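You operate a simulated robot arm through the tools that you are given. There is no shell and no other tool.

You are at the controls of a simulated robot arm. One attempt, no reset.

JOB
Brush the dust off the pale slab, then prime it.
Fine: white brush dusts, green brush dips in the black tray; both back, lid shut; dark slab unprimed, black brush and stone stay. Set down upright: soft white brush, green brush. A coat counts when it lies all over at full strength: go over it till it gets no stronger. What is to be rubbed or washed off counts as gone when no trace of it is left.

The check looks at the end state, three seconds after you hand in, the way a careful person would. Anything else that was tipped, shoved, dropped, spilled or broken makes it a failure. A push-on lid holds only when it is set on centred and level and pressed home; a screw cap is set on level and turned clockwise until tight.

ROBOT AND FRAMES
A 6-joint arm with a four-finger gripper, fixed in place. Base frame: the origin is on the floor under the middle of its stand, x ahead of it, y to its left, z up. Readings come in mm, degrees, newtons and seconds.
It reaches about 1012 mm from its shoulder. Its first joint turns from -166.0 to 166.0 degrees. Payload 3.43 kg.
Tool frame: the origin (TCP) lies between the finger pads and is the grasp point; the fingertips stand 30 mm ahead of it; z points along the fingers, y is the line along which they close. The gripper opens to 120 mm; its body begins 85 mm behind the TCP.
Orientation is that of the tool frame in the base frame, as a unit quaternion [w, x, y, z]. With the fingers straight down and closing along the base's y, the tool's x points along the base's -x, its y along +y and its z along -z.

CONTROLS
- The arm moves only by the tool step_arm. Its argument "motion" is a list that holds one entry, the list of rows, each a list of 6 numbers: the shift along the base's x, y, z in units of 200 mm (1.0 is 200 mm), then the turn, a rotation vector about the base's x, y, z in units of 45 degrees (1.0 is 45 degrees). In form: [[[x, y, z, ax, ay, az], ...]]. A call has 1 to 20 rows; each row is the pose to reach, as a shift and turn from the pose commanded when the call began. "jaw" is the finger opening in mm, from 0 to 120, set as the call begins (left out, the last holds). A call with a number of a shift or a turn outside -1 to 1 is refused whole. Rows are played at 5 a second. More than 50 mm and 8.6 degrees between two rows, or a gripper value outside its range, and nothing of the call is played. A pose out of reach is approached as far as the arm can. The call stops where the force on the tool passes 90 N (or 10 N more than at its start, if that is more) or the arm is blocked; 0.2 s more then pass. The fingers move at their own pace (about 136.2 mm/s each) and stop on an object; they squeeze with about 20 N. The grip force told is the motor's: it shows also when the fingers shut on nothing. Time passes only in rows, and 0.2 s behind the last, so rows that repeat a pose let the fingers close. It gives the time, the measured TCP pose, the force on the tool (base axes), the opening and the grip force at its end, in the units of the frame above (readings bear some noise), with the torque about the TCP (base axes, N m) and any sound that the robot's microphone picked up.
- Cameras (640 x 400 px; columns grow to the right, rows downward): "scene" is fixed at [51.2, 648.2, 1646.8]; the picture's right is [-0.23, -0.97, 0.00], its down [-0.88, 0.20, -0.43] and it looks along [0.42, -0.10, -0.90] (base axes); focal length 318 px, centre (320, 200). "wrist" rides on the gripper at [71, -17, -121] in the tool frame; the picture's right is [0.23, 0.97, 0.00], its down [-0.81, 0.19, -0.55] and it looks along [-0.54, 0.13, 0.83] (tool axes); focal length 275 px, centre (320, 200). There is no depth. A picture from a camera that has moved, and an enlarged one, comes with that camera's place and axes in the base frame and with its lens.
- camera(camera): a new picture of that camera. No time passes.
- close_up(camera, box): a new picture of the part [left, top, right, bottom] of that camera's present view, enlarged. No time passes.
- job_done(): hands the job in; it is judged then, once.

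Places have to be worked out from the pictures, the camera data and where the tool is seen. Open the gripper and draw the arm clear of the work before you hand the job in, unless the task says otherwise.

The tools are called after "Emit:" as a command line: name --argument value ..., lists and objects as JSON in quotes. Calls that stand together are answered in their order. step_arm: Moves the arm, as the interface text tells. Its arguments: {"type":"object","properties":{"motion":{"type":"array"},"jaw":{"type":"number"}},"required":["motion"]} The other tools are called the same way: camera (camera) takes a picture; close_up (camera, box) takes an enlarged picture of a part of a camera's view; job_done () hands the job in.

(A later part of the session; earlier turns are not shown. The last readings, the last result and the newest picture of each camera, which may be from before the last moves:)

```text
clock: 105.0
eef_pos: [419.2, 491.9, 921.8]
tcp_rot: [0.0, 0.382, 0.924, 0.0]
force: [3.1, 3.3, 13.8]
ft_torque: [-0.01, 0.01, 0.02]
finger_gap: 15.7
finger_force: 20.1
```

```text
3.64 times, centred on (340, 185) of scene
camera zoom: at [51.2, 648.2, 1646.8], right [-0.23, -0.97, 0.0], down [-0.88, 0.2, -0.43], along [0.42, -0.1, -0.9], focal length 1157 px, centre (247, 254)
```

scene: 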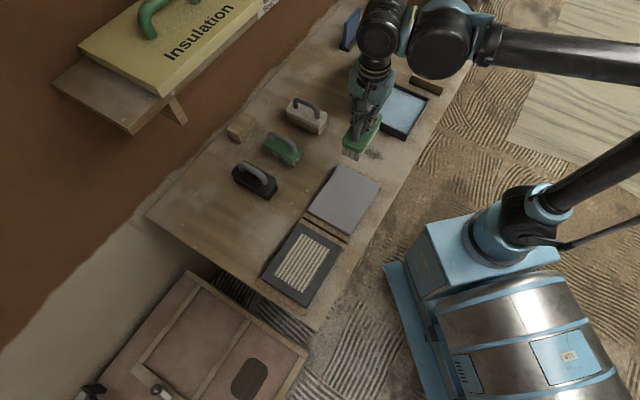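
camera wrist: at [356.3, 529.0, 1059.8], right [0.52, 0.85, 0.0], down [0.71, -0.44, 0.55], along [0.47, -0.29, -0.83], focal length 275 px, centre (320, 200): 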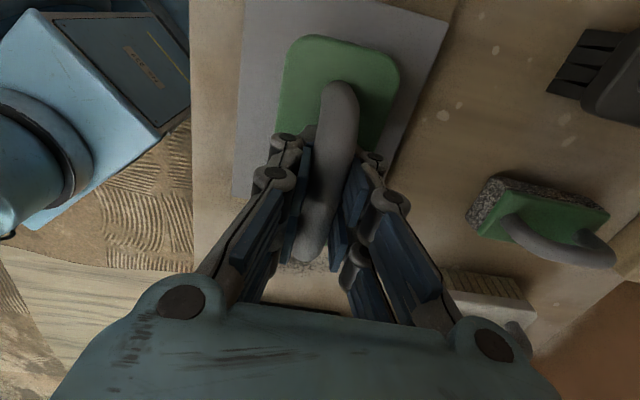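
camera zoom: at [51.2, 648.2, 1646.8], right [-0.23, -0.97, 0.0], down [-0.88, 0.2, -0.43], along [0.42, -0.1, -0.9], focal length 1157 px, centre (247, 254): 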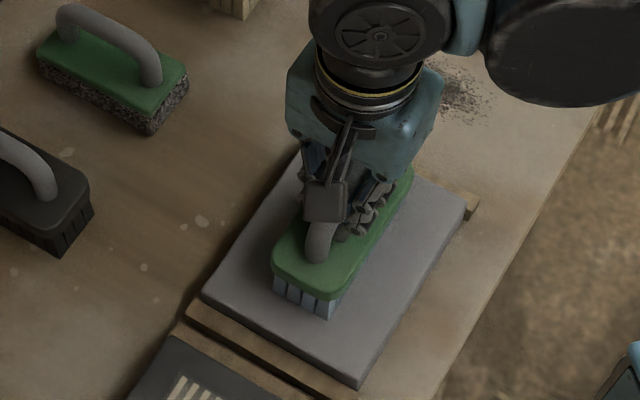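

Contact at ≈922 (16 N net). I ease 0.4 mm and begin strokes along the brush, working toward the front edge.

Emit:
step_arm --motion '[[[0, 0, 0.002, 0, 0, 0], [-0.1379, 0.1025, 0.002, 0, 0, 0], [-0.0354, -0.0354, 0.002, 0, 0, 0], [0.0672, -0.1733, 0.002, 0, 0, 0], [-0.0707, -0.0707, 0.002, 0, 0, 0], [-0.2086, 0.0318, 0.002, 0, 0, 0], [-0.1061, -0.1061, 0.002, 0, 0, 0], [-0.0035, -0.244, 0.002, 0, 0, 0], [-0.1414, -0.1414, 0.002, 0, 0, 0], [-0.2793, -0.0389, 0.002, 0, 0, 0], [-0.1662, -0.1662, 0.002, 0, 0, 0], [-0.046, -0.2864, 0.002, 0, 0, 0], [-0.1662, -0.1662, 0.002, 0, 0, 0], [-0.2935, -0.0389, 0.002, 0, 0, 0], [-0.1662, -0.1662, 0.002, 0, 0, 0]]]'

Emit:
camera --camera "wrist"

Emit:
close_up --camera "scene" --box '[280, 130, 400, 240]'

```text
clock: 108.2
eef_pos: [385.9, 457.4, 921.1]
tcp_rot: [-0.001, 0.382, 0.924, 0.0]
force: [-1.1, -0.3, 1.8]
ft_torque: [-0.03, 0.0, -0.06]
finger_gap: 16.0
finger_force: 19.8
```

```text
taken
camera wrist: at [322.0, 495.6, 1040.8], right [0.52, 0.85, 0.0], down [0.71, -0.44, 0.55], along [0.47, -0.29, -0.83], focal length 275 px, centre (320, 200)
```

wrist: 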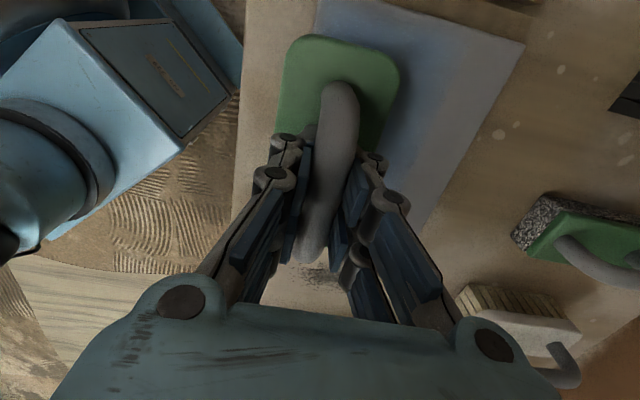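

```text
3.64 times, centred on (340, 185) of scene
camera zoom: at [51.2, 648.2, 1646.8], right [-0.23, -0.97, 0.0], down [-0.88, 0.2, -0.43], along [0.42, -0.1, -0.9], focal length 1157 px, centre (247, 254)
```

zoom: 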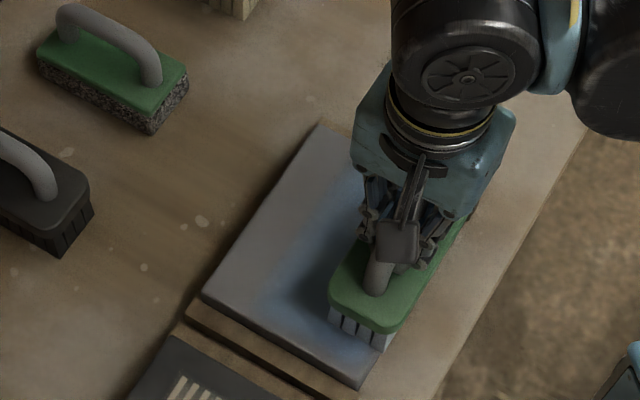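

The coat is going on (bluish). I continue the zigzag back across to the rear edge with slightly more pressure.

Emit:
step_arm --motion '[[[0, 0, -0.002, 0, 0, 0], [-0.1018, 0.1386, -0.002, 0, 0, 0], [0.0368, 0.0368, -0.002, 0, 0, 0], [0.1754, -0.0651, -0.002, 0, 0, 0], [0.0735, 0.0735, -0.002, 0, 0, 0], [-0.0283, 0.2122, -0.002, 0, 0, 0], [0.1103, 0.1103, -0.002, 0, 0, 0], [0.2489, 0.0085, -0.002, 0, 0, 0], [0.1471, 0.1471, -0.002, 0, 0, 0], [0.0453, 0.2857, -0.002, 0, 0, 0], [0.1839, 0.1839, -0.002, 0, 0, 0], [0.3225, 0.082, -0.002, 0, 0, 0], [0.2206, 0.2206, -0.002, 0, 0, 0], [0.1188, 0.3593, -0.002, 0, 0, 0], [0.2574, 0.2574, -0.002, 0, 0, 0], [0.396, 0.1556, -0.002, 0, 0, 0], [0.2942, 0.2942, -0.002, 0, 0, 0], [0.1924, 0.4328, -0.002, 0, 0, 0], [0.331, 0.331, -0.002, 0, 0, 0]]]'

Emit:
camera --camera "wrist"

Emit:
close_up --camera "scene" --box '[280, 130, 400, 240]'

```text
clock: 112.2
eef_pos: [452.8, 523.2, 920.3]
tcp_rot: [-0.001, 0.382, 0.924, 0.001]
force: [-1.4, 0.0, -1.7]
ft_torque: [-0.01, -0.02, 0.0]
finger_gap: 15.7
finger_force: 19.9
```

```text
taken
camera wrist: at [389.1, 562.0, 1041.2], right [0.52, 0.85, 0.0], down [0.71, -0.44, 0.55], along [0.47, -0.29, -0.83], focal length 275 px, centre (320, 200)
```

wrist: 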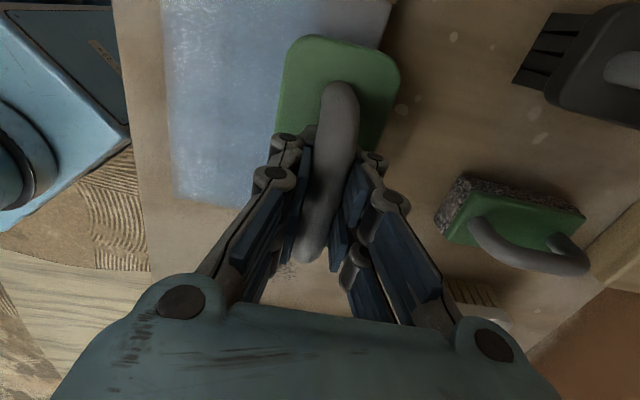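

```text
3.64 times, centred on (340, 185) of scene
camera zoom: at [51.2, 648.2, 1646.8], right [-0.23, -0.97, 0.0], down [-0.88, 0.2, -0.43], along [0.42, -0.1, -0.9], focal length 1157 px, centre (247, 254)
```

zoom: 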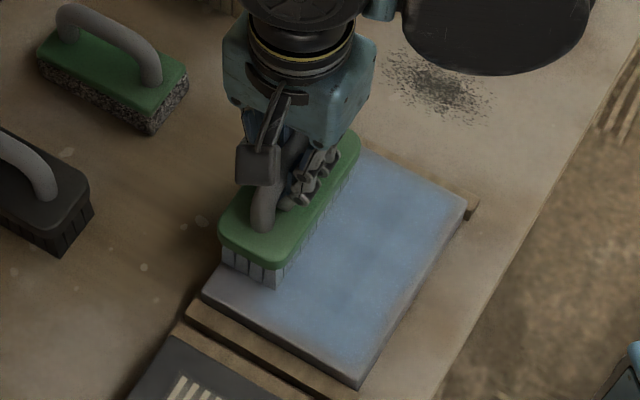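

Coverage is building up. The rear lane has light contact; I press 0.8 mm more and stroke there with longer reach.

Emit:
step_arm --motion '[[[0, 0, -0.004, 0, 0, 0], [-0.127, 0.127, -0.004, 0, 0, 0], [0, 0, -0.004, 0, 0, 0], [0.134, -0.134, -0.004, 0, 0, 0], [0.01, 0.01, -0.004, 0, 0, 0], [-0.12, 0.14, -0.004, 0, 0, 0], [0.01, 0.01, -0.004, 0, 0, 0], [0.144, -0.124, -0.004, 0, 0, 0], [0, 0, -0.004, 0, 0, 0], [-0.134, 0.134, -0.004, 0, 0, 0], [-0.02, -0.02, -0.004, 0, 0, 0], [0.12, -0.15, -0.004, 0, 0, 0], [-0.03, -0.03, -0.004, 0, 0, 0], [-0.17, 0.1, -0.004, 0, 0, 0], [-0.04, -0.04, -0.004, 0, 0, 0]]]'

Emit:
close_up --camera "scene" --box '[280, 130, 400, 240]'

Emit:
camera --camera "wrist"

```text
clock: 115.5
eef_pos: [444.1, 517.2, 919.7]
tcp_rot: [0.0, 0.382, 0.924, 0.0]
force: [-0.4, 0.2, -1.4]
ft_torque: [-0.04, 0.0, -0.02]
finger_gap: 16.0
finger_force: 20.7
```

```text
3.64 times, centred on (340, 185) of scene
camera zoom: at [51.2, 648.2, 1646.8], right [-0.23, -0.97, 0.0], down [-0.88, 0.2, -0.43], along [0.42, -0.1, -0.9], focal length 1157 px, centre (247, 254)
```

zoom: 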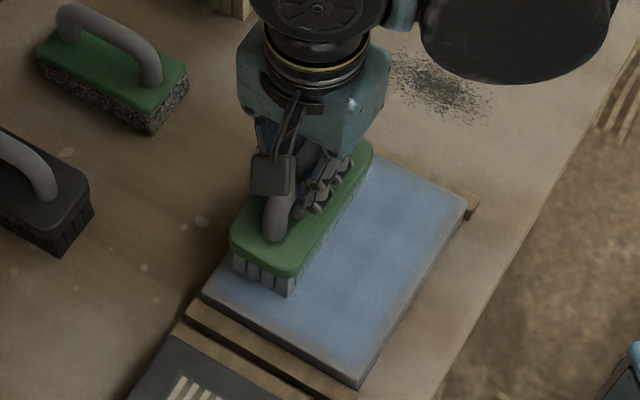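

```text
taken
camera wrist: at [380.4, 555.0, 1041.1], right [0.52, 0.85, 0.0], down [0.71, -0.44, 0.55], along [0.47, -0.29, -0.83], focal length 275 px, centre (320, 200)
```

wrist: 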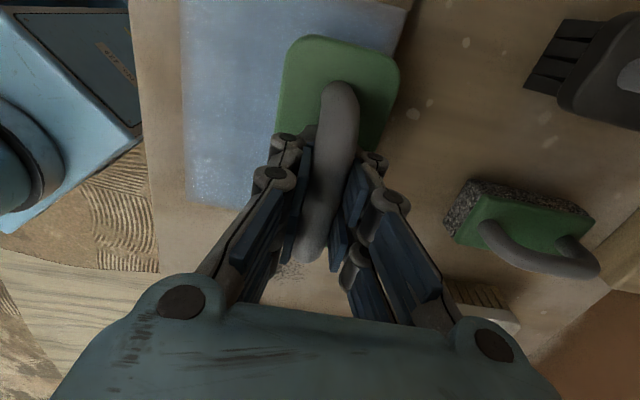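

Bristles look used up. I lift and inspect the slab before dipping again.

Emit:
step_arm --motion '[[[0, 0, 0.1, 0, 0, 0], [0, 0, 0.3, 0, 0, 0], [0.1, -0.1, 0.35, 0, 0, 0], [0.25, -0.25, 0.35, 0, 0, 0], [0.4, -0.4, 0.35, 0, 0, 0], [0.55, -0.55, 0.35, 0, 0, 0], [0.7, -0.7, 0.35, 0, 0, 0]]]'

Emit:
close_up --camera "scene" --box '[295, 150, 385, 240]'

Emit:
close_up --camera "scene" --box '[250, 100, 450, 300]'

```text
clock: 117.0
eef_pos: [582.6, 375.7, 990.8]
tcp_rot: [0.0, 0.382, 0.924, 0.0]
force: [-0.8, -0.7, -1.5]
ft_torque: [0.04, -0.01, -0.02]
finger_gap: 15.6
finger_force: 19.9
```

```text
4.44 times, centred on (340, 195) of scene
camera zoom: at [51.2, 648.2, 1646.8], right [-0.23, -0.97, 0.0], down [-0.88, 0.2, -0.43], along [0.42, -0.1, -0.9], focal length 1414 px, centre (231, 222)
```

zoom: 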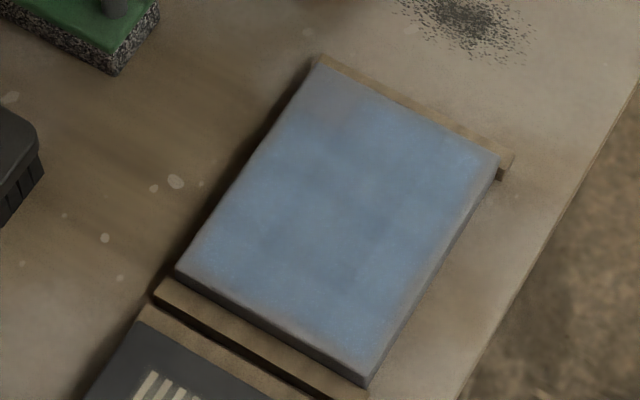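

```text
2.00 times, centred on (350, 200) of scene
camera zoom: at [51.2, 648.2, 1646.8], right [-0.23, -0.97, 0.0], down [-0.88, 0.2, -0.43], along [0.42, -0.1, -0.9], focal length 636 px, centre (260, 200)
```

zoom: 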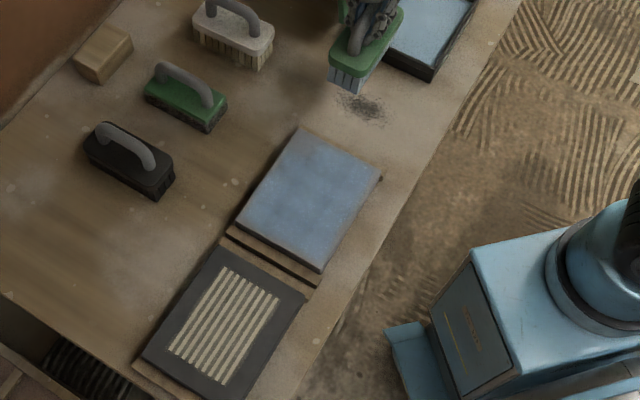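

The first coat is on but weak at the borders. I go back for a second dip.

Emit:
step_arm --motion '[[[0.15, -0.17, 0, 0, 0, 0], [0.3, -0.35, 0, 0, 0, 0], [0.45, -0.52, 0, 0, 0, 0], [0.595, -0.7, 0, 0, 0, 0], [0.595, -0.7, -0.1, 0, 0, 0], [0.595, -0.7, -0.25, 0, 0, 0], [0.595, -0.7, -0.38, 0, 0, 0], [0.595, -0.7, -0.41, 0, 0, 0], [0.595, -0.7, -0.41, 0, 0, 0]]]'

Emit:
close_up --camera "scene" --box '[355, 60, 445, 145]'

```text
clock: 119.0
eef_pos: [703.4, 235.7, 906.7]
tcp_rot: [0.0, 0.382, 0.924, 0.0]
force: [1.0, -0.4, -0.9]
ft_torque: [-0.02, -0.02, -0.03]
finger_gap: 15.8
finger_force: 20.0
```

```text
4.71 times, centred on (400, 102) of scene
camera zoom: at [51.2, 648.2, 1646.8], right [-0.23, -0.97, 0.0], down [-0.88, 0.2, -0.43], along [0.42, -0.1, -0.9], focal length 1497 px, centre (-56, 659)
```

zoom: 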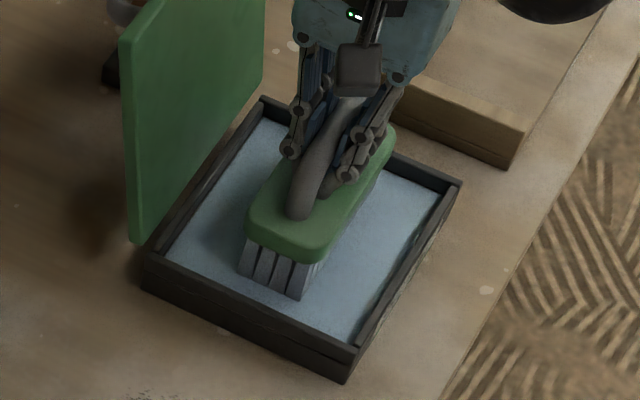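

Emit:
step_arm --motion '[[[0, 0, -0.01, 0, 0, 0], [0, 0, -0.018, 0, 0, 0], [0, 0, -0.018, 0, 0, 0]]]'

Emit:
close_up --camera "scene" --box '[355, 60, 445, 145]'

```text
clock: 119.8
eef_pos: [702.6, 234.8, 905.7]
tcp_rot: [0.0, 0.382, 0.924, 0.001]
force: [11.4, 4.4, 63.6]
ft_torque: [-0.22, 0.16, 0.0]
finger_gap: 16.2
finger_force: 20.2
```

```text
4.71 times, centred on (400, 102) of scene
camera zoom: at [51.2, 648.2, 1646.8], right [-0.23, -0.97, 0.0], down [-0.88, 0.2, -0.43], along [0.42, -0.1, -0.9], focal length 1497 px, centre (-56, 659)
```

zoom: 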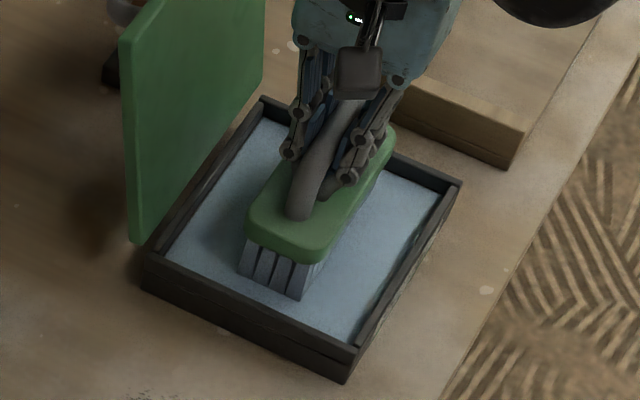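

Tips are now firmly seated (64 N on the dip), bristles loaded. I lift out and return to the slab.

Emit:
step_arm --motion '[[[0, 0, 0.03, 0, 0, 0], [0, 0, 0.05, 0, 0, 0], [0, 0, 0.2, 0, 0, 0], [0, 0, 0.42, 0, 0, 0], [-0.14, 0.13, 0.42, 0, 0, 0], [-0.28, 0.26, 0.42, 0, 0, 0], [-0.42, 0.39, 0.42, 0, 0, 0], [-0.56, 0.52, 0.42, 0, 0, 0], [-0.7, 0.64, 0.42, 0, 0, 0]]]'

Emit:
step_arm --motion '[[[-0.14, 0.13, 0, 0, 0, 0], [-0.28, 0.26, 0, 0, 0, 0], [-0.42, 0.39, 0, 0, 0, 0], [-0.56, 0.52, 0, 0, 0, 0], [-0.71, 0.64, -0.1, 0, 0, 0], [-0.71, 0.64, -0.25, 0, 0, 0], [-0.71, 0.64, -0.315, 0, 0, 0], [-0.71, 0.64, -0.315, 0, 0, 0]]]'

Emit:
close_up --camera "scene" --box '[280, 130, 400, 240]'

```text
clock: 121.8
eef_pos: [563.7, 364.2, 988.2]
tcp_rot: [0.001, 0.382, 0.924, 0.001]
force: [0.0, -0.9, -1.8]
ft_torque: [0.02, 0.01, -0.04]
finger_gap: 15.7
finger_force: 19.9
```

```text
clock: 123.7
eef_pos: [420.3, 492.2, 925.6]
tcp_rot: [0.0, 0.382, 0.924, -0.001]
force: [0.4, 0.3, -1.0]
ft_torque: [0.0, -0.04, 0.01]
finger_gap: 15.7
finger_force: 20.1
```

```text
3.64 times, centred on (340, 185) of scene
camera zoom: at [51.2, 648.2, 1646.8], right [-0.23, -0.97, 0.0], down [-0.88, 0.2, -0.43], along [0.42, -0.1, -0.9], focal length 1157 px, centre (247, 254)
```

zoom: 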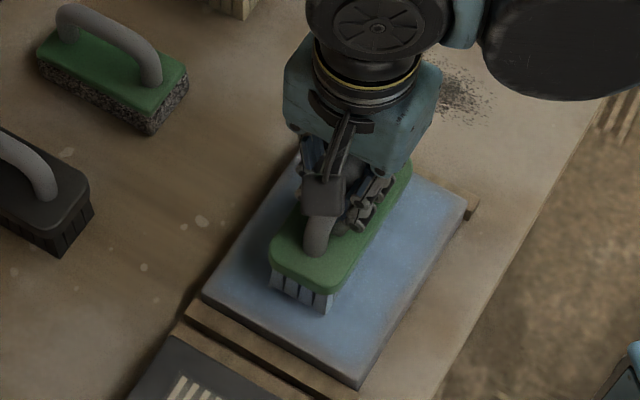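

I shift over the rear lane (edges first this time) and lower to light contact.

Emit:
step_arm --motion '[[[0.09, 0.09, 0, 0, 0, 0], [0.177, 0.177, 0, 0, 0, 0], [0.177, 0.177, -0.015, 0, 0, 0], [0.177, 0.177, -0.02, 0, 0, 0], [0.177, 0.177, -0.02, 0, 0, 0]]]'

```text
clock: 124.8
eef_pos: [456.9, 527.0, 920.6]
tcp_rot: [0.0, 0.382, 0.924, 0.0]
force: [0.2, -0.5, -1.8]
ft_torque: [0.02, -0.02, -0.04]
finger_gap: 15.6
finger_force: 20.2
```

Emit:
step_arm --motion '[[[0, 0, -0.004, 0, 0, 0], [0, 0, -0.004, 0, 0, 0]]]'

```text
clock: 125.5
eef_pos: [456.9, 527.2, 922.2]
tcp_rot: [0.0, 0.383, 0.924, 0.001]
force: [0.7, 0.7, -2.4]
ft_torque: [0.0, 0.03, 0.02]
finger_gap: 16.0
finger_force: 20.0
```

Emit:
step_arm --motion '[[[0, 0, -0.005, 0, 0, 0], [0, 0, -0.005, 0, 0, 0]]]'

```text
clock: 126.0
eef_pos: [455.6, 526.7, 918.4]
tcp_rot: [0.0, 0.382, 0.924, 0.0]
force: [-0.5, -0.2, -0.9]
ft_torque: [0.0, -0.01, 0.0]
finger_gap: 15.9
finger_force: 20.2
```

Emit:
step_arm --motion '[[[0, 0, -0.004, 0, 0, 0], [0, 0, -0.004, 0, 0, 0]]]'

```text
clock: 126.7
eef_pos: [455.9, 527.2, 919.4]
tcp_rot: [0.0, 0.382, 0.924, 0.0]
force: [2.5, 1.7, 12.6]
ft_torque: [-0.15, -0.02, 0.0]
finger_gap: 15.8
finger_force: 19.9
```

Contact 14 N net. I paint from the rear edge toward the middle with long strokes that overhang both ends.

Emit:
step_arm --motion '[[[-0.1485, 0.1485, 0, 0, 0, 0], [0, 0, 0, 0, 0, 0], [0.1556, -0.1556, 0, 0, 0, 0], [-0.0106, -0.0106, 0, 0, 0, 0], [-0.1697, 0.1273, 0, 0, 0, 0], [-0.0318, -0.0318, 0, 0, 0, 0], [0.1132, -0.198, 0, 0, 0, 0], [-0.053, -0.053, 0, 0, 0, 0], [-0.2122, 0.0849, 0, 0, 0, 0], [-0.0778, -0.0778, 0, 0, 0, 0], [0.0636, -0.2475, 0, 0, 0, 0], [-0.1061, -0.1061, 0, 0, 0, 0], [-0.2687, 0.0283, 0, 0, 0, 0], [-0.1344, -0.1344, 0, 0, 0, 0], [0.0071, -0.3041, 0, 0, 0, 0], [-0.1627, -0.1627, 0, 0, 0, 0], [-0.3253, -0.0283, 0, 0, 0, 0], [-0.1768, -0.1768, 0, 0, 0, 0], [-0.0212, -0.3324, 0, 0, 0, 0], [-0.1768, -0.1768, 0, 0, 0, 0]]]'

Emit:
close_up --camera "scene" --box '[280, 130, 400, 240]'

Emit:
camera --camera "wrist"

```text
clock: 130.8
eef_pos: [421.3, 490.8, 918.3]
tcp_rot: [0.0, 0.382, 0.924, 0.0]
force: [6.8, -4.7, 19.7]
ft_torque: [-0.38, 0.09, 0.29]
finger_gap: 16.1
finger_force: 20.2
```

```text
3.64 times, centred on (340, 185) of scene
camera zoom: at [51.2, 648.2, 1646.8], right [-0.23, -0.97, 0.0], down [-0.88, 0.2, -0.43], along [0.42, -0.1, -0.9], focal length 1157 px, centre (247, 254)
```

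zoom: 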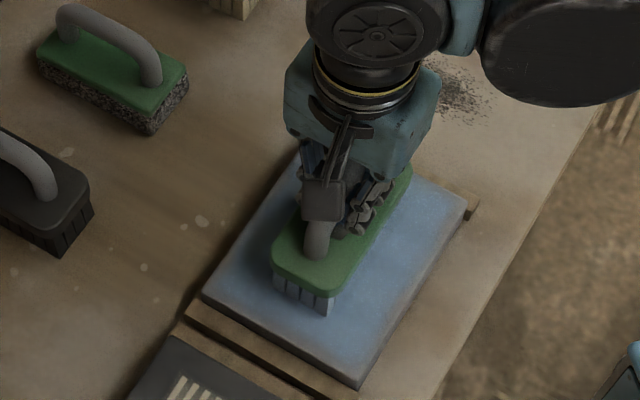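

```text
taken
camera wrist: at [358.5, 529.8, 1039.0], right [0.52, 0.85, 0.0], down [0.71, -0.44, 0.55], along [0.47, -0.29, -0.83], focal length 275 px, centre (320, 200)
```

wrist: 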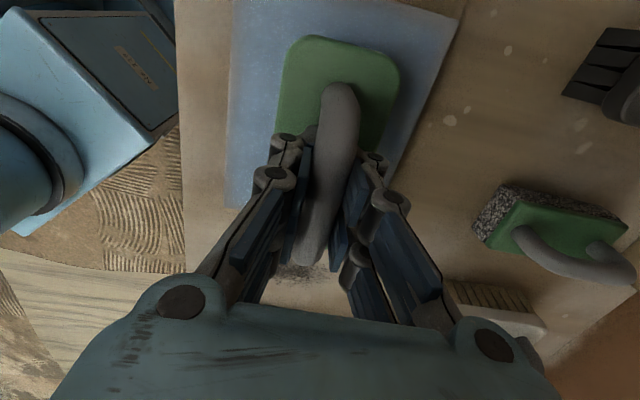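

Good. Continue from the middle to the front edge, easing 0.2 mm.

Emit:
step_arm --motion '[[[-0.1627, 0.1344, 0.001, 0, 0, 0], [-0.0283, -0.0283, 0.001, 0, 0, 0], [0.1132, -0.198, 0.001, 0, 0, 0], [-0.0566, -0.0566, 0.001, 0, 0, 0], [-0.2192, 0.0778, 0.001, 0, 0, 0], [-0.0849, -0.0849, 0.001, 0, 0, 0], [0.0566, -0.2546, 0.001, 0, 0, 0], [-0.1132, -0.1132, 0.001, 0, 0, 0], [-0.2758, 0.0212, 0.001, 0, 0, 0], [-0.1414, -0.1414, 0.001, 0, 0, 0], [0, -0.3112, 0.001, 0, 0, 0], [-0.1697, -0.1697, 0.001, 0, 0, 0], [-0.3324, -0.0354, 0.001, 0, 0, 0], [-0.1874, -0.1874, 0.001, 0, 0, 0], [-0.0318, -0.343, 0.001, 0, 0, 0], [-0.1874, -0.1874, 0.001, 0, 0, 0], [-0.3359, -0.0389, 0.001, 0, 0, 0], [-0.1874, -0.1874, 0.001, 0, 0, 0], [-0.0318, -0.343, 0.001, 0, 0, 0], [-0.1874, -0.1874, 0.001, 0, 0, 0]]]'

Emit:
close_up --camera "scene" --box '[280, 130, 400, 240]'

Emit:
camera --camera "wrist"

```text
clock: 135.1
eef_pos: [383.5, 454.4, 918.2]
tcp_rot: [0.0, 0.382, 0.924, 0.0]
force: [6.9, -5.8, 25.5]
ft_torque: [-0.44, 0.1, 0.22]
finger_gap: 15.9
finger_force: 19.4
```

```text
3.64 times, centred on (340, 185) of scene
camera zoom: at [51.2, 648.2, 1646.8], right [-0.23, -0.97, 0.0], down [-0.88, 0.2, -0.43], along [0.42, -0.1, -0.9], focal length 1157 px, centre (247, 254)
```

zoom: 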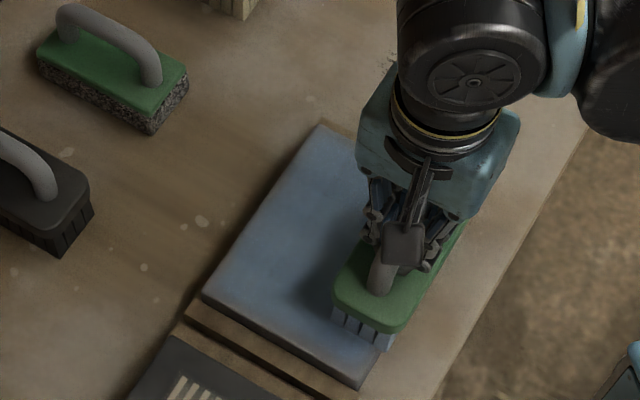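

```text
taken
camera wrist: at [320.6, 492.8, 1039.2], right [0.52, 0.85, 0.0], down [0.71, -0.44, 0.55], along [0.47, -0.29, -0.83], focal length 275 px, centre (320, 200)
```

wrist: 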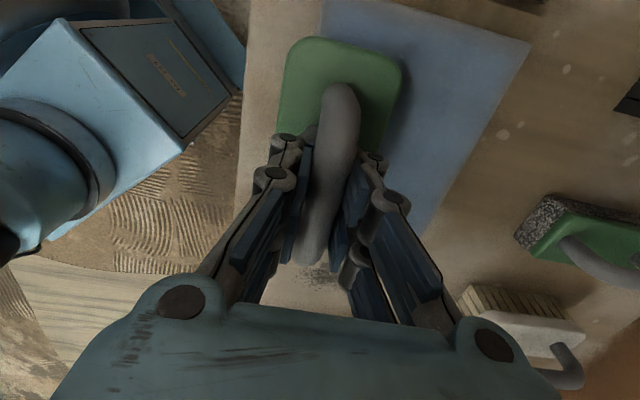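

I lift off and inspect the coat.

Emit:
step_arm --motion '[[[0, 0, 0.1, 0, 0, 0], [0.05, -0.05, 0.3, 0, 0, 0], [0.2, -0.15, 0.36, 0, 0, 0], [0.36, -0.28, 0.36, 0, 0, 0], [0.52, -0.41, 0.36, 0, 0, 0], [0.68, -0.54, 0.36, 0, 0, 0], [0.84, -0.67, 0.36, 0, 0, 0]]]'

Emit:
close_up --camera "scene" --box '[295, 150, 385, 240]'

```text
clock: 136.7
eef_pos: [551.0, 320.2, 990.5]
tcp_rot: [-0.001, 0.382, 0.924, 0.0]
force: [-0.3, -0.3, -2.1]
ft_torque: [0.02, 0.02, -0.05]
finger_gap: 15.8
finger_force: 19.9
```

```text
4.44 times, centred on (340, 195) of scene
camera zoom: at [51.2, 648.2, 1646.8], right [-0.23, -0.97, 0.0], down [-0.88, 0.2, -0.43], along [0.42, -0.1, -0.9], focal length 1414 px, centre (231, 222)
```

zoom: 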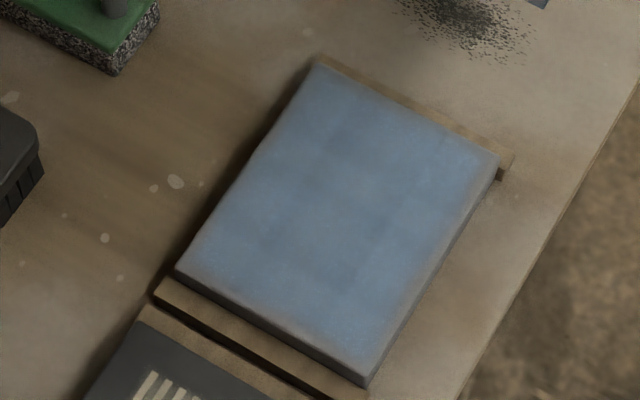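

Emit:
close_up --camera "scene" --box '[305, 190, 350, 230]'

Emit:
close_up --camera "scene" --box '[330, 155, 390, 200]'

Emit:
close_up --camera "scene" --box '[350, 70, 430, 150]'

```text
10.00 times, centred on (328, 210) of scene
camera zoom: at [51.2, 648.2, 1646.8], right [-0.23, -0.97, 0.0], down [-0.88, 0.2, -0.43], along [0.42, -0.1, -0.9], focal length 3181 px, centre (245, 100)
```

zoom: 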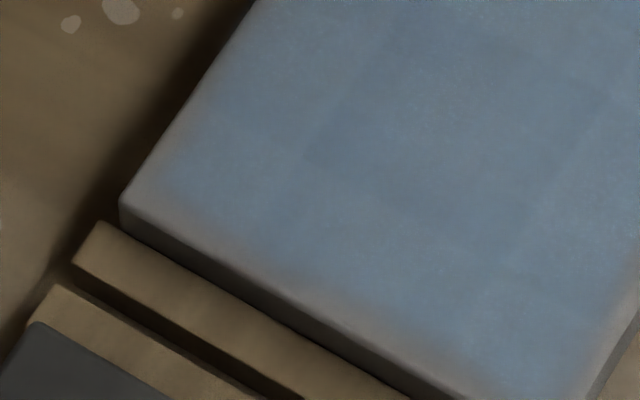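

```text
8.89 times, centred on (360, 178) of scene
camera zoom: at [51.2, 648.2, 1646.8], right [-0.23, -0.97, 0.0], down [-0.88, 0.2, -0.43], along [0.42, -0.1, -0.9], focal length 2828 px, centre (-36, 400)
```

zoom: 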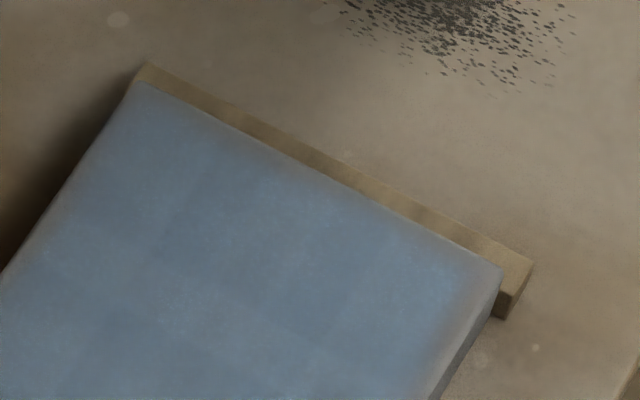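

```text
5.00 times, centred on (390, 110) of scene
camera zoom: at [51.2, 648.2, 1646.8], right [-0.23, -0.97, 0.0], down [-0.88, 0.2, -0.43], along [0.42, -0.1, -0.9], focal length 1591 px, centre (-30, 650)
```

zoom: 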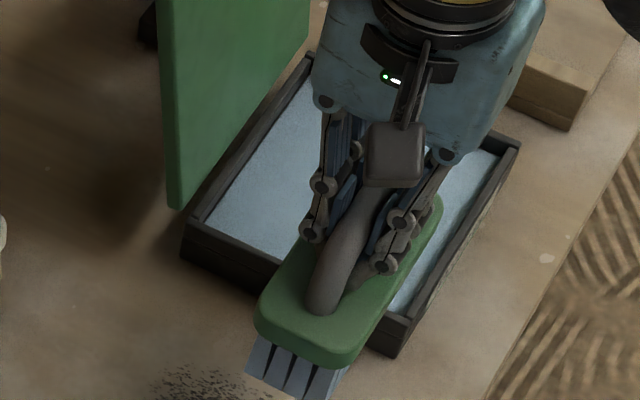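

Coat is stronger but the outer ~8 mm border is still thin. I dip once more, then go over with more overhang at the edges.

Emit:
step_arm --motion '[[[0.19, -0.11, 0, 0, 0, 0], [0.38, -0.22, 0, 0, 0, 0], [0.57, -0.32, 0, 0, 0, 0], [0.757, -0.426, 0, 0, 0, 0], [0.757, -0.426, -0.1, 0, 0, 0], [0.757, -0.426, -0.25, 0, 0, 0], [0.757, -0.426, -0.38, 0, 0, 0], [0.757, -0.426, -0.42, 0, 0, 0], [0.757, -0.426, -0.425, 0, 0, 0], [0.757, -0.426, -0.425, 0, 0, 0]]]'

Emit:
close_up --camera "scene" --box '[355, 60, 445, 145]'

```text
clock: 138.8
eef_pos: [702.3, 235.5, 906.3]
tcp_rot: [0.0, 0.382, 0.924, 0.001]
force: [6.0, 2.8, 29.4]
ft_torque: [-0.1, 0.1, 0.03]
finger_gap: 16.0
finger_force: 19.8
```

```text
4.71 times, centred on (400, 102) of scene
camera zoom: at [51.2, 648.2, 1646.8], right [-0.23, -0.97, 0.0], down [-0.88, 0.2, -0.43], along [0.42, -0.1, -0.9], focal length 1497 px, centre (-56, 659)
```

zoom: 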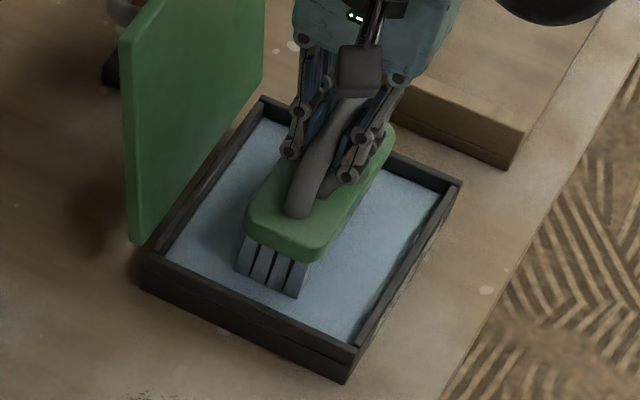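

Loaded again. Lift and return to the rear lane of the slab, stopping just above it.

Emit:
step_arm --motion '[[[0, 0, 0.05, 0, 0, 0], [0, 0, 0.2, 0, 0, 0], [0, 0, 0.42, 0, 0, 0], [-0.13, 0.13, 0.42, 0, 0, 0], [-0.26, 0.28, 0.42, 0, 0, 0], [-0.39, 0.43, 0.42, 0, 0, 0], [-0.5, 0.58, 0.42, 0, 0, 0], [-0.61, 0.735, 0.42, 0, 0, 0]]]'

Emit:
step_arm --motion '[[[-0.13, 0.15, 0, 0, 0, 0], [-0.26, 0.3, 0, 0, 0, 0], [-0.39, 0.45, 0, 0, 0, 0], [-0.5, 0.6, 0, 0, 0, 0], [-0.607, 0.735, 0, 0, 0, 0], [-0.607, 0.735, -0.15, 0, 0, 0], [-0.607, 0.735, -0.3, 0, 0, 0], [-0.607, 0.735, -0.35, 0, 0, 0], [-0.607, 0.735, -0.35, 0, 0, 0]]]'

Emit:
camera --camera "wrist"

```text
clock: 140.7
eef_pos: [580.1, 382.8, 991.1]
tcp_rot: [0.0, 0.382, 0.924, -0.001]
force: [0.6, -1.2, -1.1]
ft_torque: [0.04, 0.02, -0.01]
finger_gap: 15.8
finger_force: 19.8
```

```text
clock: 142.7
eef_pos: [460.7, 528.9, 920.8]
tcp_rot: [-0.001, 0.382, 0.924, 0.0]
force: [-0.2, 0.4, -1.6]
ft_torque: [0.0, 0.01, -0.01]
finger_gap: 15.8
finger_force: 19.9
```

```text
taken
camera wrist: at [397.1, 567.7, 1040.7], right [0.52, 0.85, 0.0], down [0.71, -0.44, 0.55], along [0.47, -0.29, -0.83], focal length 275 px, centre (320, 200)
```

wrist: 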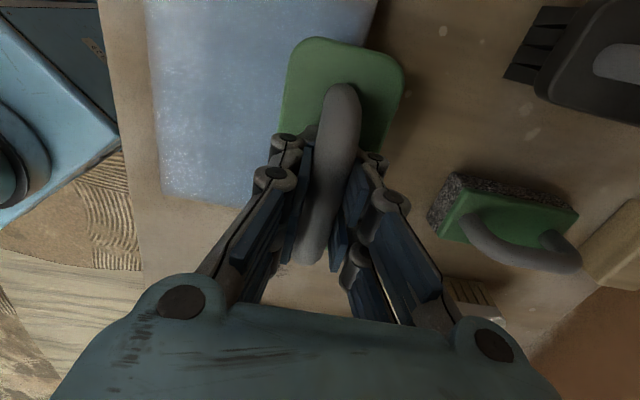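

Positioned. I press lightly and paint from the rear edge to the middle with ~48 mm strokes overhanging both ends.

Emit:
step_arm --motion '[[[0, 0, -0.006, 0, 0, 0], [-0.1697, 0.1697, -0.006, 0, 0, 0], [0, 0, -0.006, 0, 0, 0], [0.1627, -0.1627, -0.006, 0, 0, 0], [0, 0, -0.006, 0, 0, 0], [-0.1697, 0.1697, -0.006, 0, 0, 0], [-0.0106, -0.0106, -0.006, 0, 0, 0], [0.1414, -0.1839, -0.006, 0, 0, 0], [-0.0318, -0.0318, -0.006, 0, 0, 0], [-0.2051, 0.1202, -0.006, 0, 0, 0], [-0.0566, -0.0566, -0.006, 0, 0, 0], [0.0849, -0.2263, -0.006, 0, 0, 0], [-0.0849, -0.0849, -0.006, 0, 0, 0], [-0.2617, 0.0636, -0.006, 0, 0, 0], [-0.1132, -0.1132, -0.006, 0, 0, 0], [0.0283, -0.2829, -0.006, 0, 0, 0], [-0.1414, -0.1414, -0.006, 0, 0, 0], [-0.3182, 0.0071, -0.006, 0, 0, 0], [-0.1697, -0.1697, -0.006, 0, 0, 0], [-0.1768, -0.1768, -0.006, 0, 0, 0]]]'

Emit:
close_up --camera "scene" --box '[280, 130, 400, 240]'

Emit:
camera --camera "wrist"

```text
clock: 146.8
eef_pos: [425.5, 494.1, 920.3]
tcp_rot: [0.0, 0.383, 0.924, 0.0]
force: [2.6, 5.4, 17.9]
ft_torque: [0.11, -0.03, 0.03]
finger_gap: 15.8
finger_force: 20.2
```

```text
3.64 times, centred on (340, 185) of scene
camera zoom: at [51.2, 648.2, 1646.8], right [-0.23, -0.97, 0.0], down [-0.88, 0.2, -0.43], along [0.42, -0.1, -0.9], focal length 1157 px, centre (247, 254)
```

zoom: 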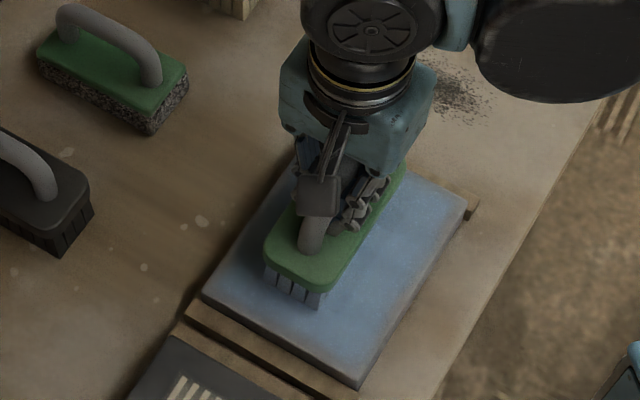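

```text
taken
camera wrist: at [361.6, 532.1, 1040.2], right [0.52, 0.85, 0.0], down [0.71, -0.44, 0.55], along [0.47, -0.29, -0.83], focal length 275 px, centre (320, 200)
```

wrist: 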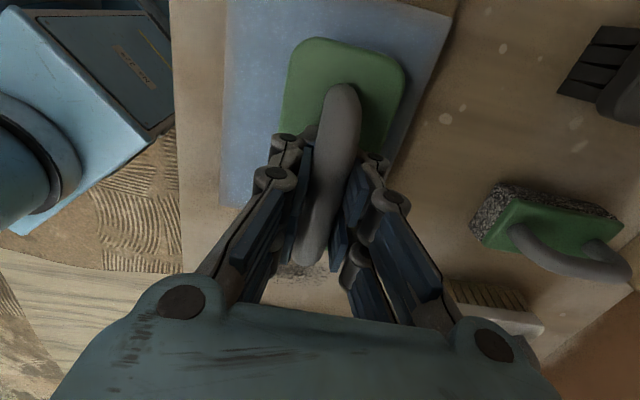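

Continue from the middle to the front edge.

Emit:
step_arm --motion '[[[-0.1839, 0.1556, 0, 0, 0, 0], [-0.0318, -0.0318, 0, 0, 0, 0], [0.1132, -0.2122, 0, 0, 0, 0], [-0.0672, -0.0672, 0, 0, 0, 0], [-0.2475, 0.0778, 0, 0, 0, 0], [-0.1025, -0.1025, 0, 0, 0, 0], [0.0354, -0.2758, 0, 0, 0, 0], [-0.1379, -0.1379, 0, 0, 0, 0], [-0.3182, 0.0071, 0, 0, 0, 0], [-0.1733, -0.1733, 0, 0, 0, 0], [-0.0354, -0.3465, 0, 0, 0, 0], [-0.2051, -0.2051, 0, 0, 0, 0], [-0.3819, -0.0424, 0, 0, 0, 0], [-0.2122, -0.2122, 0, 0, 0, 0], [-0.0495, -0.3748, 0, 0, 0, 0], [-0.2122, -0.2122, 0, 0, 0, 0], [-0.3819, -0.0424, 0, 0, 0, 0], [-0.2192, -0.2192, 0, 0, 0, 0], [-0.0566, -0.3819, 0, 0, 0, 0], [-0.2192, -0.2192, 0, 0, 0, 0]]]'

Emit:
close_up --camera "scene" --box '[280, 130, 400, 240]'

Emit:
camera --camera "wrist"

```text
clock: 151.1
eef_pos: [381.8, 448.1, 918.9]
tcp_rot: [0.0, 0.382, 0.924, 0.0]
force: [14.9, -14.4, 54.0]
ft_torque: [-0.76, 0.15, 0.23]
finger_gap: 15.8
finger_force: 20.3
```

```text
3.64 times, centred on (340, 185) of scene
camera zoom: at [51.2, 648.2, 1646.8], right [-0.23, -0.97, 0.0], down [-0.88, 0.2, -0.43], along [0.42, -0.1, -0.9], focal length 1157 px, centre (247, 254)
```

zoom: 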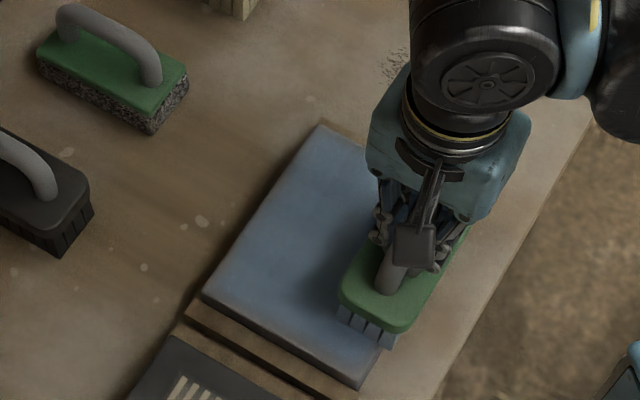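

```text
taken
camera wrist: at [318.0, 486.8, 1039.3], right [0.52, 0.85, 0.0], down [0.71, -0.44, 0.55], along [0.47, -0.29, -0.83], focal length 275 px, centre (320, 200)
```

wrist: 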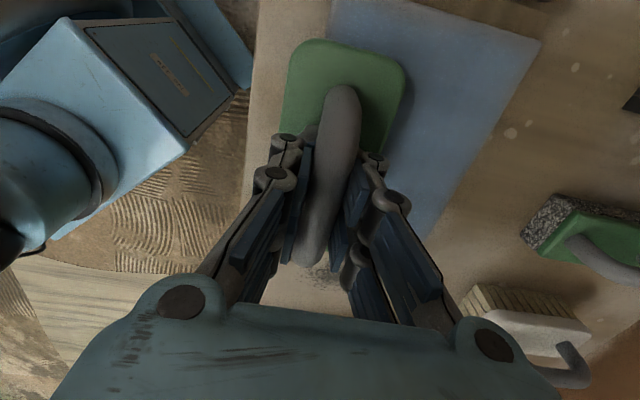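

Force grew at the front lane; I lift off now and inspect.

Emit:
step_arm --motion '[[[0, 0, 0.1, 0, 0, 0], [0.05, -0.05, 0.3, 0, 0, 0], [0.2, -0.15, 0.36, 0, 0, 0], [0.36, -0.28, 0.36, 0, 0, 0], [0.52, -0.41, 0.36, 0, 0, 0], [0.68, -0.54, 0.36, 0, 0, 0], [0.84, -0.67, 0.36, 0, 0, 0]]]'

Emit:
close_up --camera "scene" --box '[295, 150, 385, 240]'

Emit:
close_up --camera "scene" --box '[305, 190, 350, 230]'

Emit:
close_up --camera "scene" --box '[330, 155, 390, 200]'

```text
clock: 152.7
eef_pos: [550.3, 313.5, 990.1]
tcp_rot: [0.0, 0.382, 0.924, -0.001]
force: [0.3, 0.2, -1.4]
ft_torque: [0.0, -0.02, 0.0]
finger_gap: 15.9
finger_force: 19.9
```

```text
4.44 times, centred on (340, 195) of scene
camera zoom: at [51.2, 648.2, 1646.8], right [-0.23, -0.97, 0.0], down [-0.88, 0.2, -0.43], along [0.42, -0.1, -0.9], focal length 1414 px, centre (231, 222)
```

zoom: 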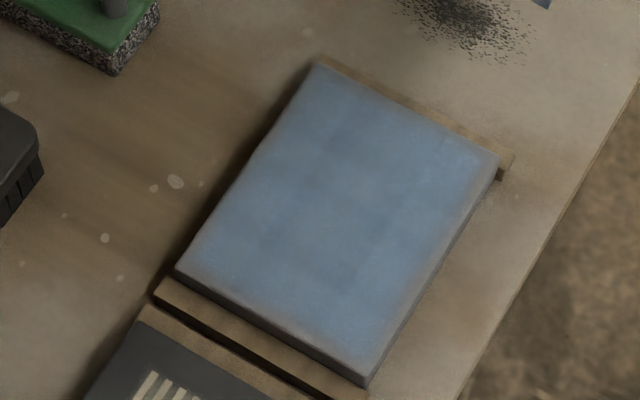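

```text
10.00 times, centred on (328, 210) of scene
camera zoom: at [51.2, 648.2, 1646.8], right [-0.23, -0.97, 0.0], down [-0.88, 0.2, -0.43], along [0.42, -0.1, -0.9], focal length 3181 px, centre (245, 100)
```

zoom: 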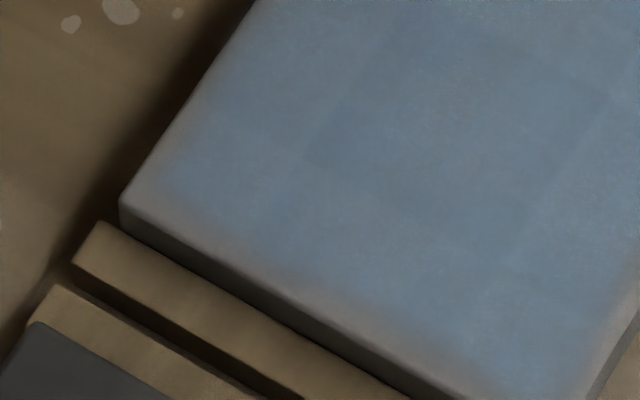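

```text
8.89 times, centred on (360, 178) of scene
camera zoom: at [51.2, 648.2, 1646.8], right [-0.23, -0.97, 0.0], down [-0.88, 0.2, -0.43], along [0.42, -0.1, -0.9], focal length 2828 px, centre (-36, 400)
```

zoom: 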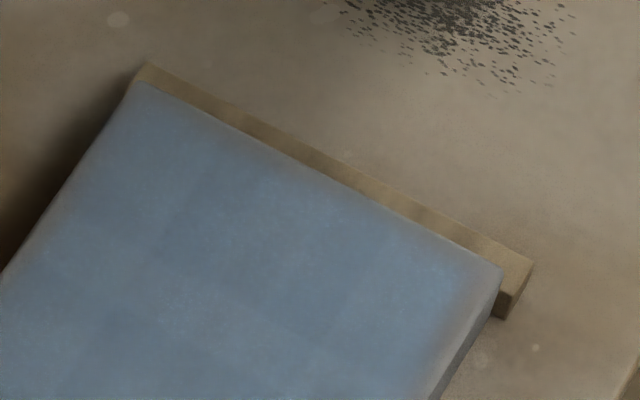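

The picture after this coat is identical to the one before, so it seems saturated. I hover above the front side of the slab to examine the edges with the wrist camera.

Emit:
step_arm --motion '[[[-0.16, 0.13, 0, 0, 0, 0], [-0.32, 0.26, 0, 0, 0, 0], [-0.48, 0.39, 0, 0, 0, 0], [-0.64, 0.52, 0, 0, 0, 0], [-0.84, 0.67, -0.05, 0, 0, 0], [-0.84, 0.67, -0.05, 0, 0, 0]]]'

Emit:
close_up --camera "wrist" --box '[320, 0, 560, 150]'

Emit:
camera --camera "wrist"

```text
refused: row 5 steps farther than a row can; nothing moved
```

```text
2.67 times, centred on (440, 75) of wrist
camera zoom: at [485.8, 352.9, 1110.6], right [0.52, 0.85, 0.0], down [0.71, -0.44, 0.55], along [0.47, -0.29, -0.83], focal length 734 px, centre (0, 533)
```

zoom: 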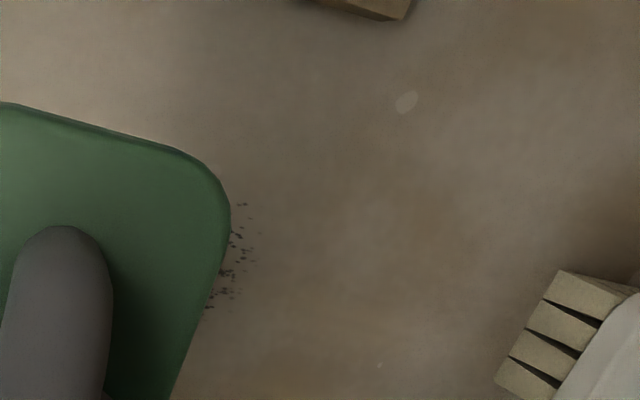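

```text
taken
camera wrist: at [485.8, 352.9, 1110.6], right [0.52, 0.85, 0.0], down [0.71, -0.44, 0.55], along [0.47, -0.29, -0.83], focal length 275 px, centre (320, 200)
```

wrist: 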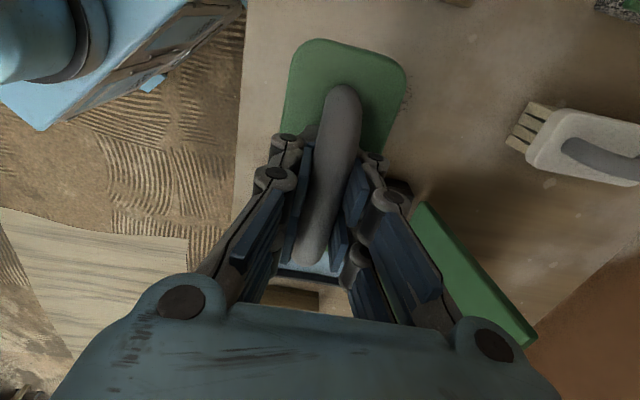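

Refused for too long a last step; I resend with even rows.

Emit:
step_arm --motion '[[[-0.14, 0.11, 0, 0, 0, 0], [-0.28, 0.22, 0, 0, 0, 0], [-0.42, 0.34, 0, 0, 0, 0], [-0.56, 0.45, 0, 0, 0, 0], [-0.7, 0.56, -0.02, 0, 0, 0], [-0.84, 0.67, -0.05, 0, 0, 0], [-0.84, 0.67, -0.05, 0, 0, 0]]]'

Emit:
close_up --camera "wrist" --box '[320, 0, 560, 150]'

Emit:
camera --camera "wrist"

```text
clock: 154.2
eef_pos: [381.6, 451.2, 980.8]
tcp_rot: [-0.001, 0.382, 0.924, 0.001]
force: [-0.1, 0.0, -2.6]
ft_torque: [-0.02, 0.04, -0.01]
finger_gap: 15.8
finger_force: 19.7
```

```text
2.67 times, centred on (440, 75) of wrist
camera zoom: at [317.8, 488.6, 1101.1], right [0.52, 0.85, 0.0], down [0.71, -0.44, 0.55], along [0.47, -0.29, -0.83], focal length 734 px, centre (0, 533)
```

zoom: 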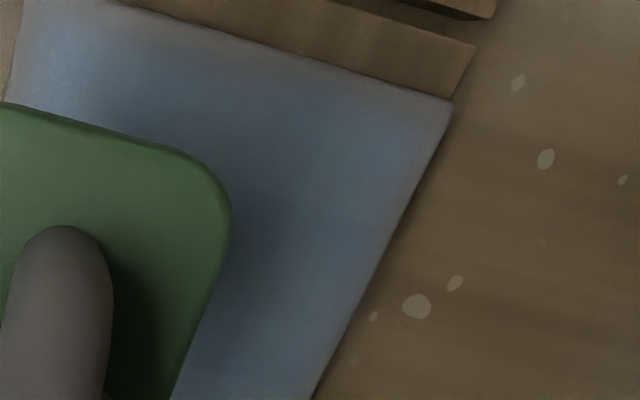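

```text
taken
camera wrist: at [317.8, 488.6, 1101.1], right [0.52, 0.85, 0.0], down [0.71, -0.44, 0.55], along [0.47, -0.29, -0.83], focal length 275 px, centre (320, 200)
```

wrist: 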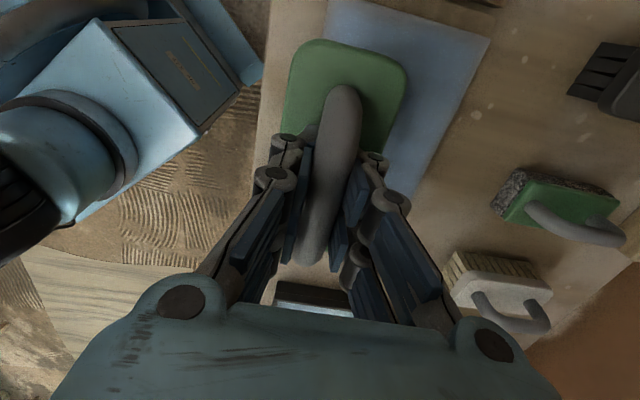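

Coat reaches the edges and no longer changes. I return the green brush: first back behind the slab (avoiding the dark slab), raising and turning.

Emit:
step_arm --motion '[[[0.1, 0.1, 0.06, 0, 0, 0.16], [0.2, 0.2, 0.12, 0, 0, 0.33], [0.31, 0.31, 0.18, 0, 0, 0.5], [0.42, 0.42, 0.24, 0, 0, 0.67], [0.53, 0.53, 0.28, 0, 0, 0.84], [0.624, 0.622, 0.28, 0, 0, 1.0]]]'

Emit:
step_arm --motion '[[[-0.14, 0.14, 0, 0, 0, 0.17], [-0.28, 0.28, 0, 0, 0, 0.34], [-0.42, 0.42, 0, 0, 0, 0.51], [-0.56, 0.56, 0, 0, 0, 0.68], [-0.7, 0.7, 0, 0, 0, 0.85], [-0.82, 0.82, 0, 0, 0, 1.0]]]'

Emit:
step_arm --motion '[[[0.15, 0.15, 0, 0, 0, 0.02], [0.3, 0.3, 0, 0, 0, 0.038], [0.456, 0.461, 0, 0, 0, 0.038], [0.456, 0.461, 0, 0, 0, 0.038]]]'

Emit:
camera --camera "wrist"

Emit:
camera --camera "scene"

```text
clock: 155.7
eef_pos: [506.2, 573.8, 1035.7]
tcp_rot: [0.0, -0.001, 1.0, 0.0]
force: [-0.4, 0.1, -1.3]
ft_torque: [0.01, -0.05, 0.03]
finger_gap: 15.6
finger_force: 20.2
```

```text
clock: 157.1
eef_pos: [342.4, 737.7, 1036.0]
tcp_rot: [0.0, -0.384, 0.923, 0.002]
force: [0.1, -1.3, -0.9]
ft_torque: [0.02, 0.02, 0.02]
finger_gap: 15.8
finger_force: 19.8
```

```text
clock: 158.1
eef_pos: [432.0, 830.9, 1035.3]
tcp_rot: [0.0, -0.397, 0.918, 0.001]
force: [0.0, -0.3, -1.3]
ft_torque: [0.01, 0.0, 0.01]
finger_gap: 15.9
finger_force: 20.0
```

```text
taken
camera wrist: at [396.2, 766.6, 1156.0], right [-0.87, 0.5, 0.0], down [0.42, 0.72, 0.55], along [0.27, 0.48, -0.83], focal length 275 px, centre (320, 200)
```

wrist: 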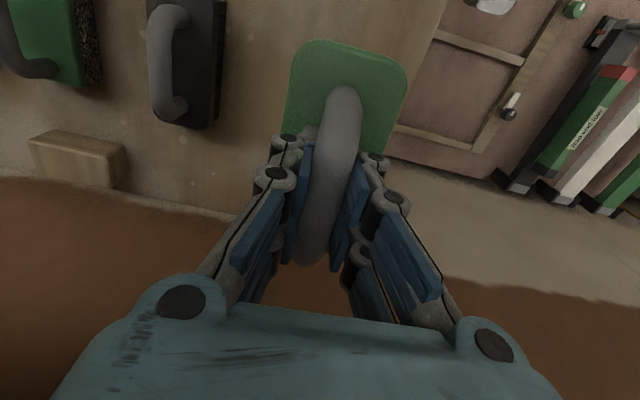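

```text
taken
```

scene: 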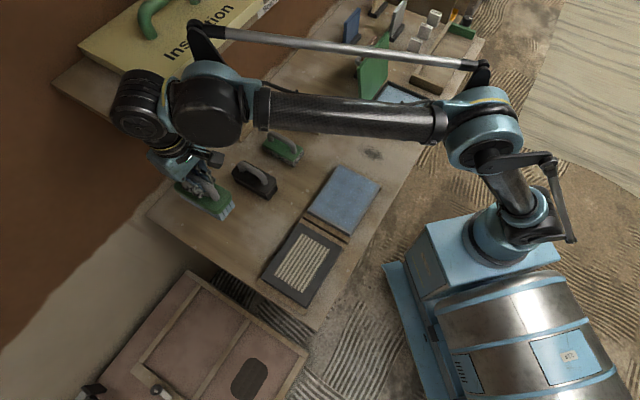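

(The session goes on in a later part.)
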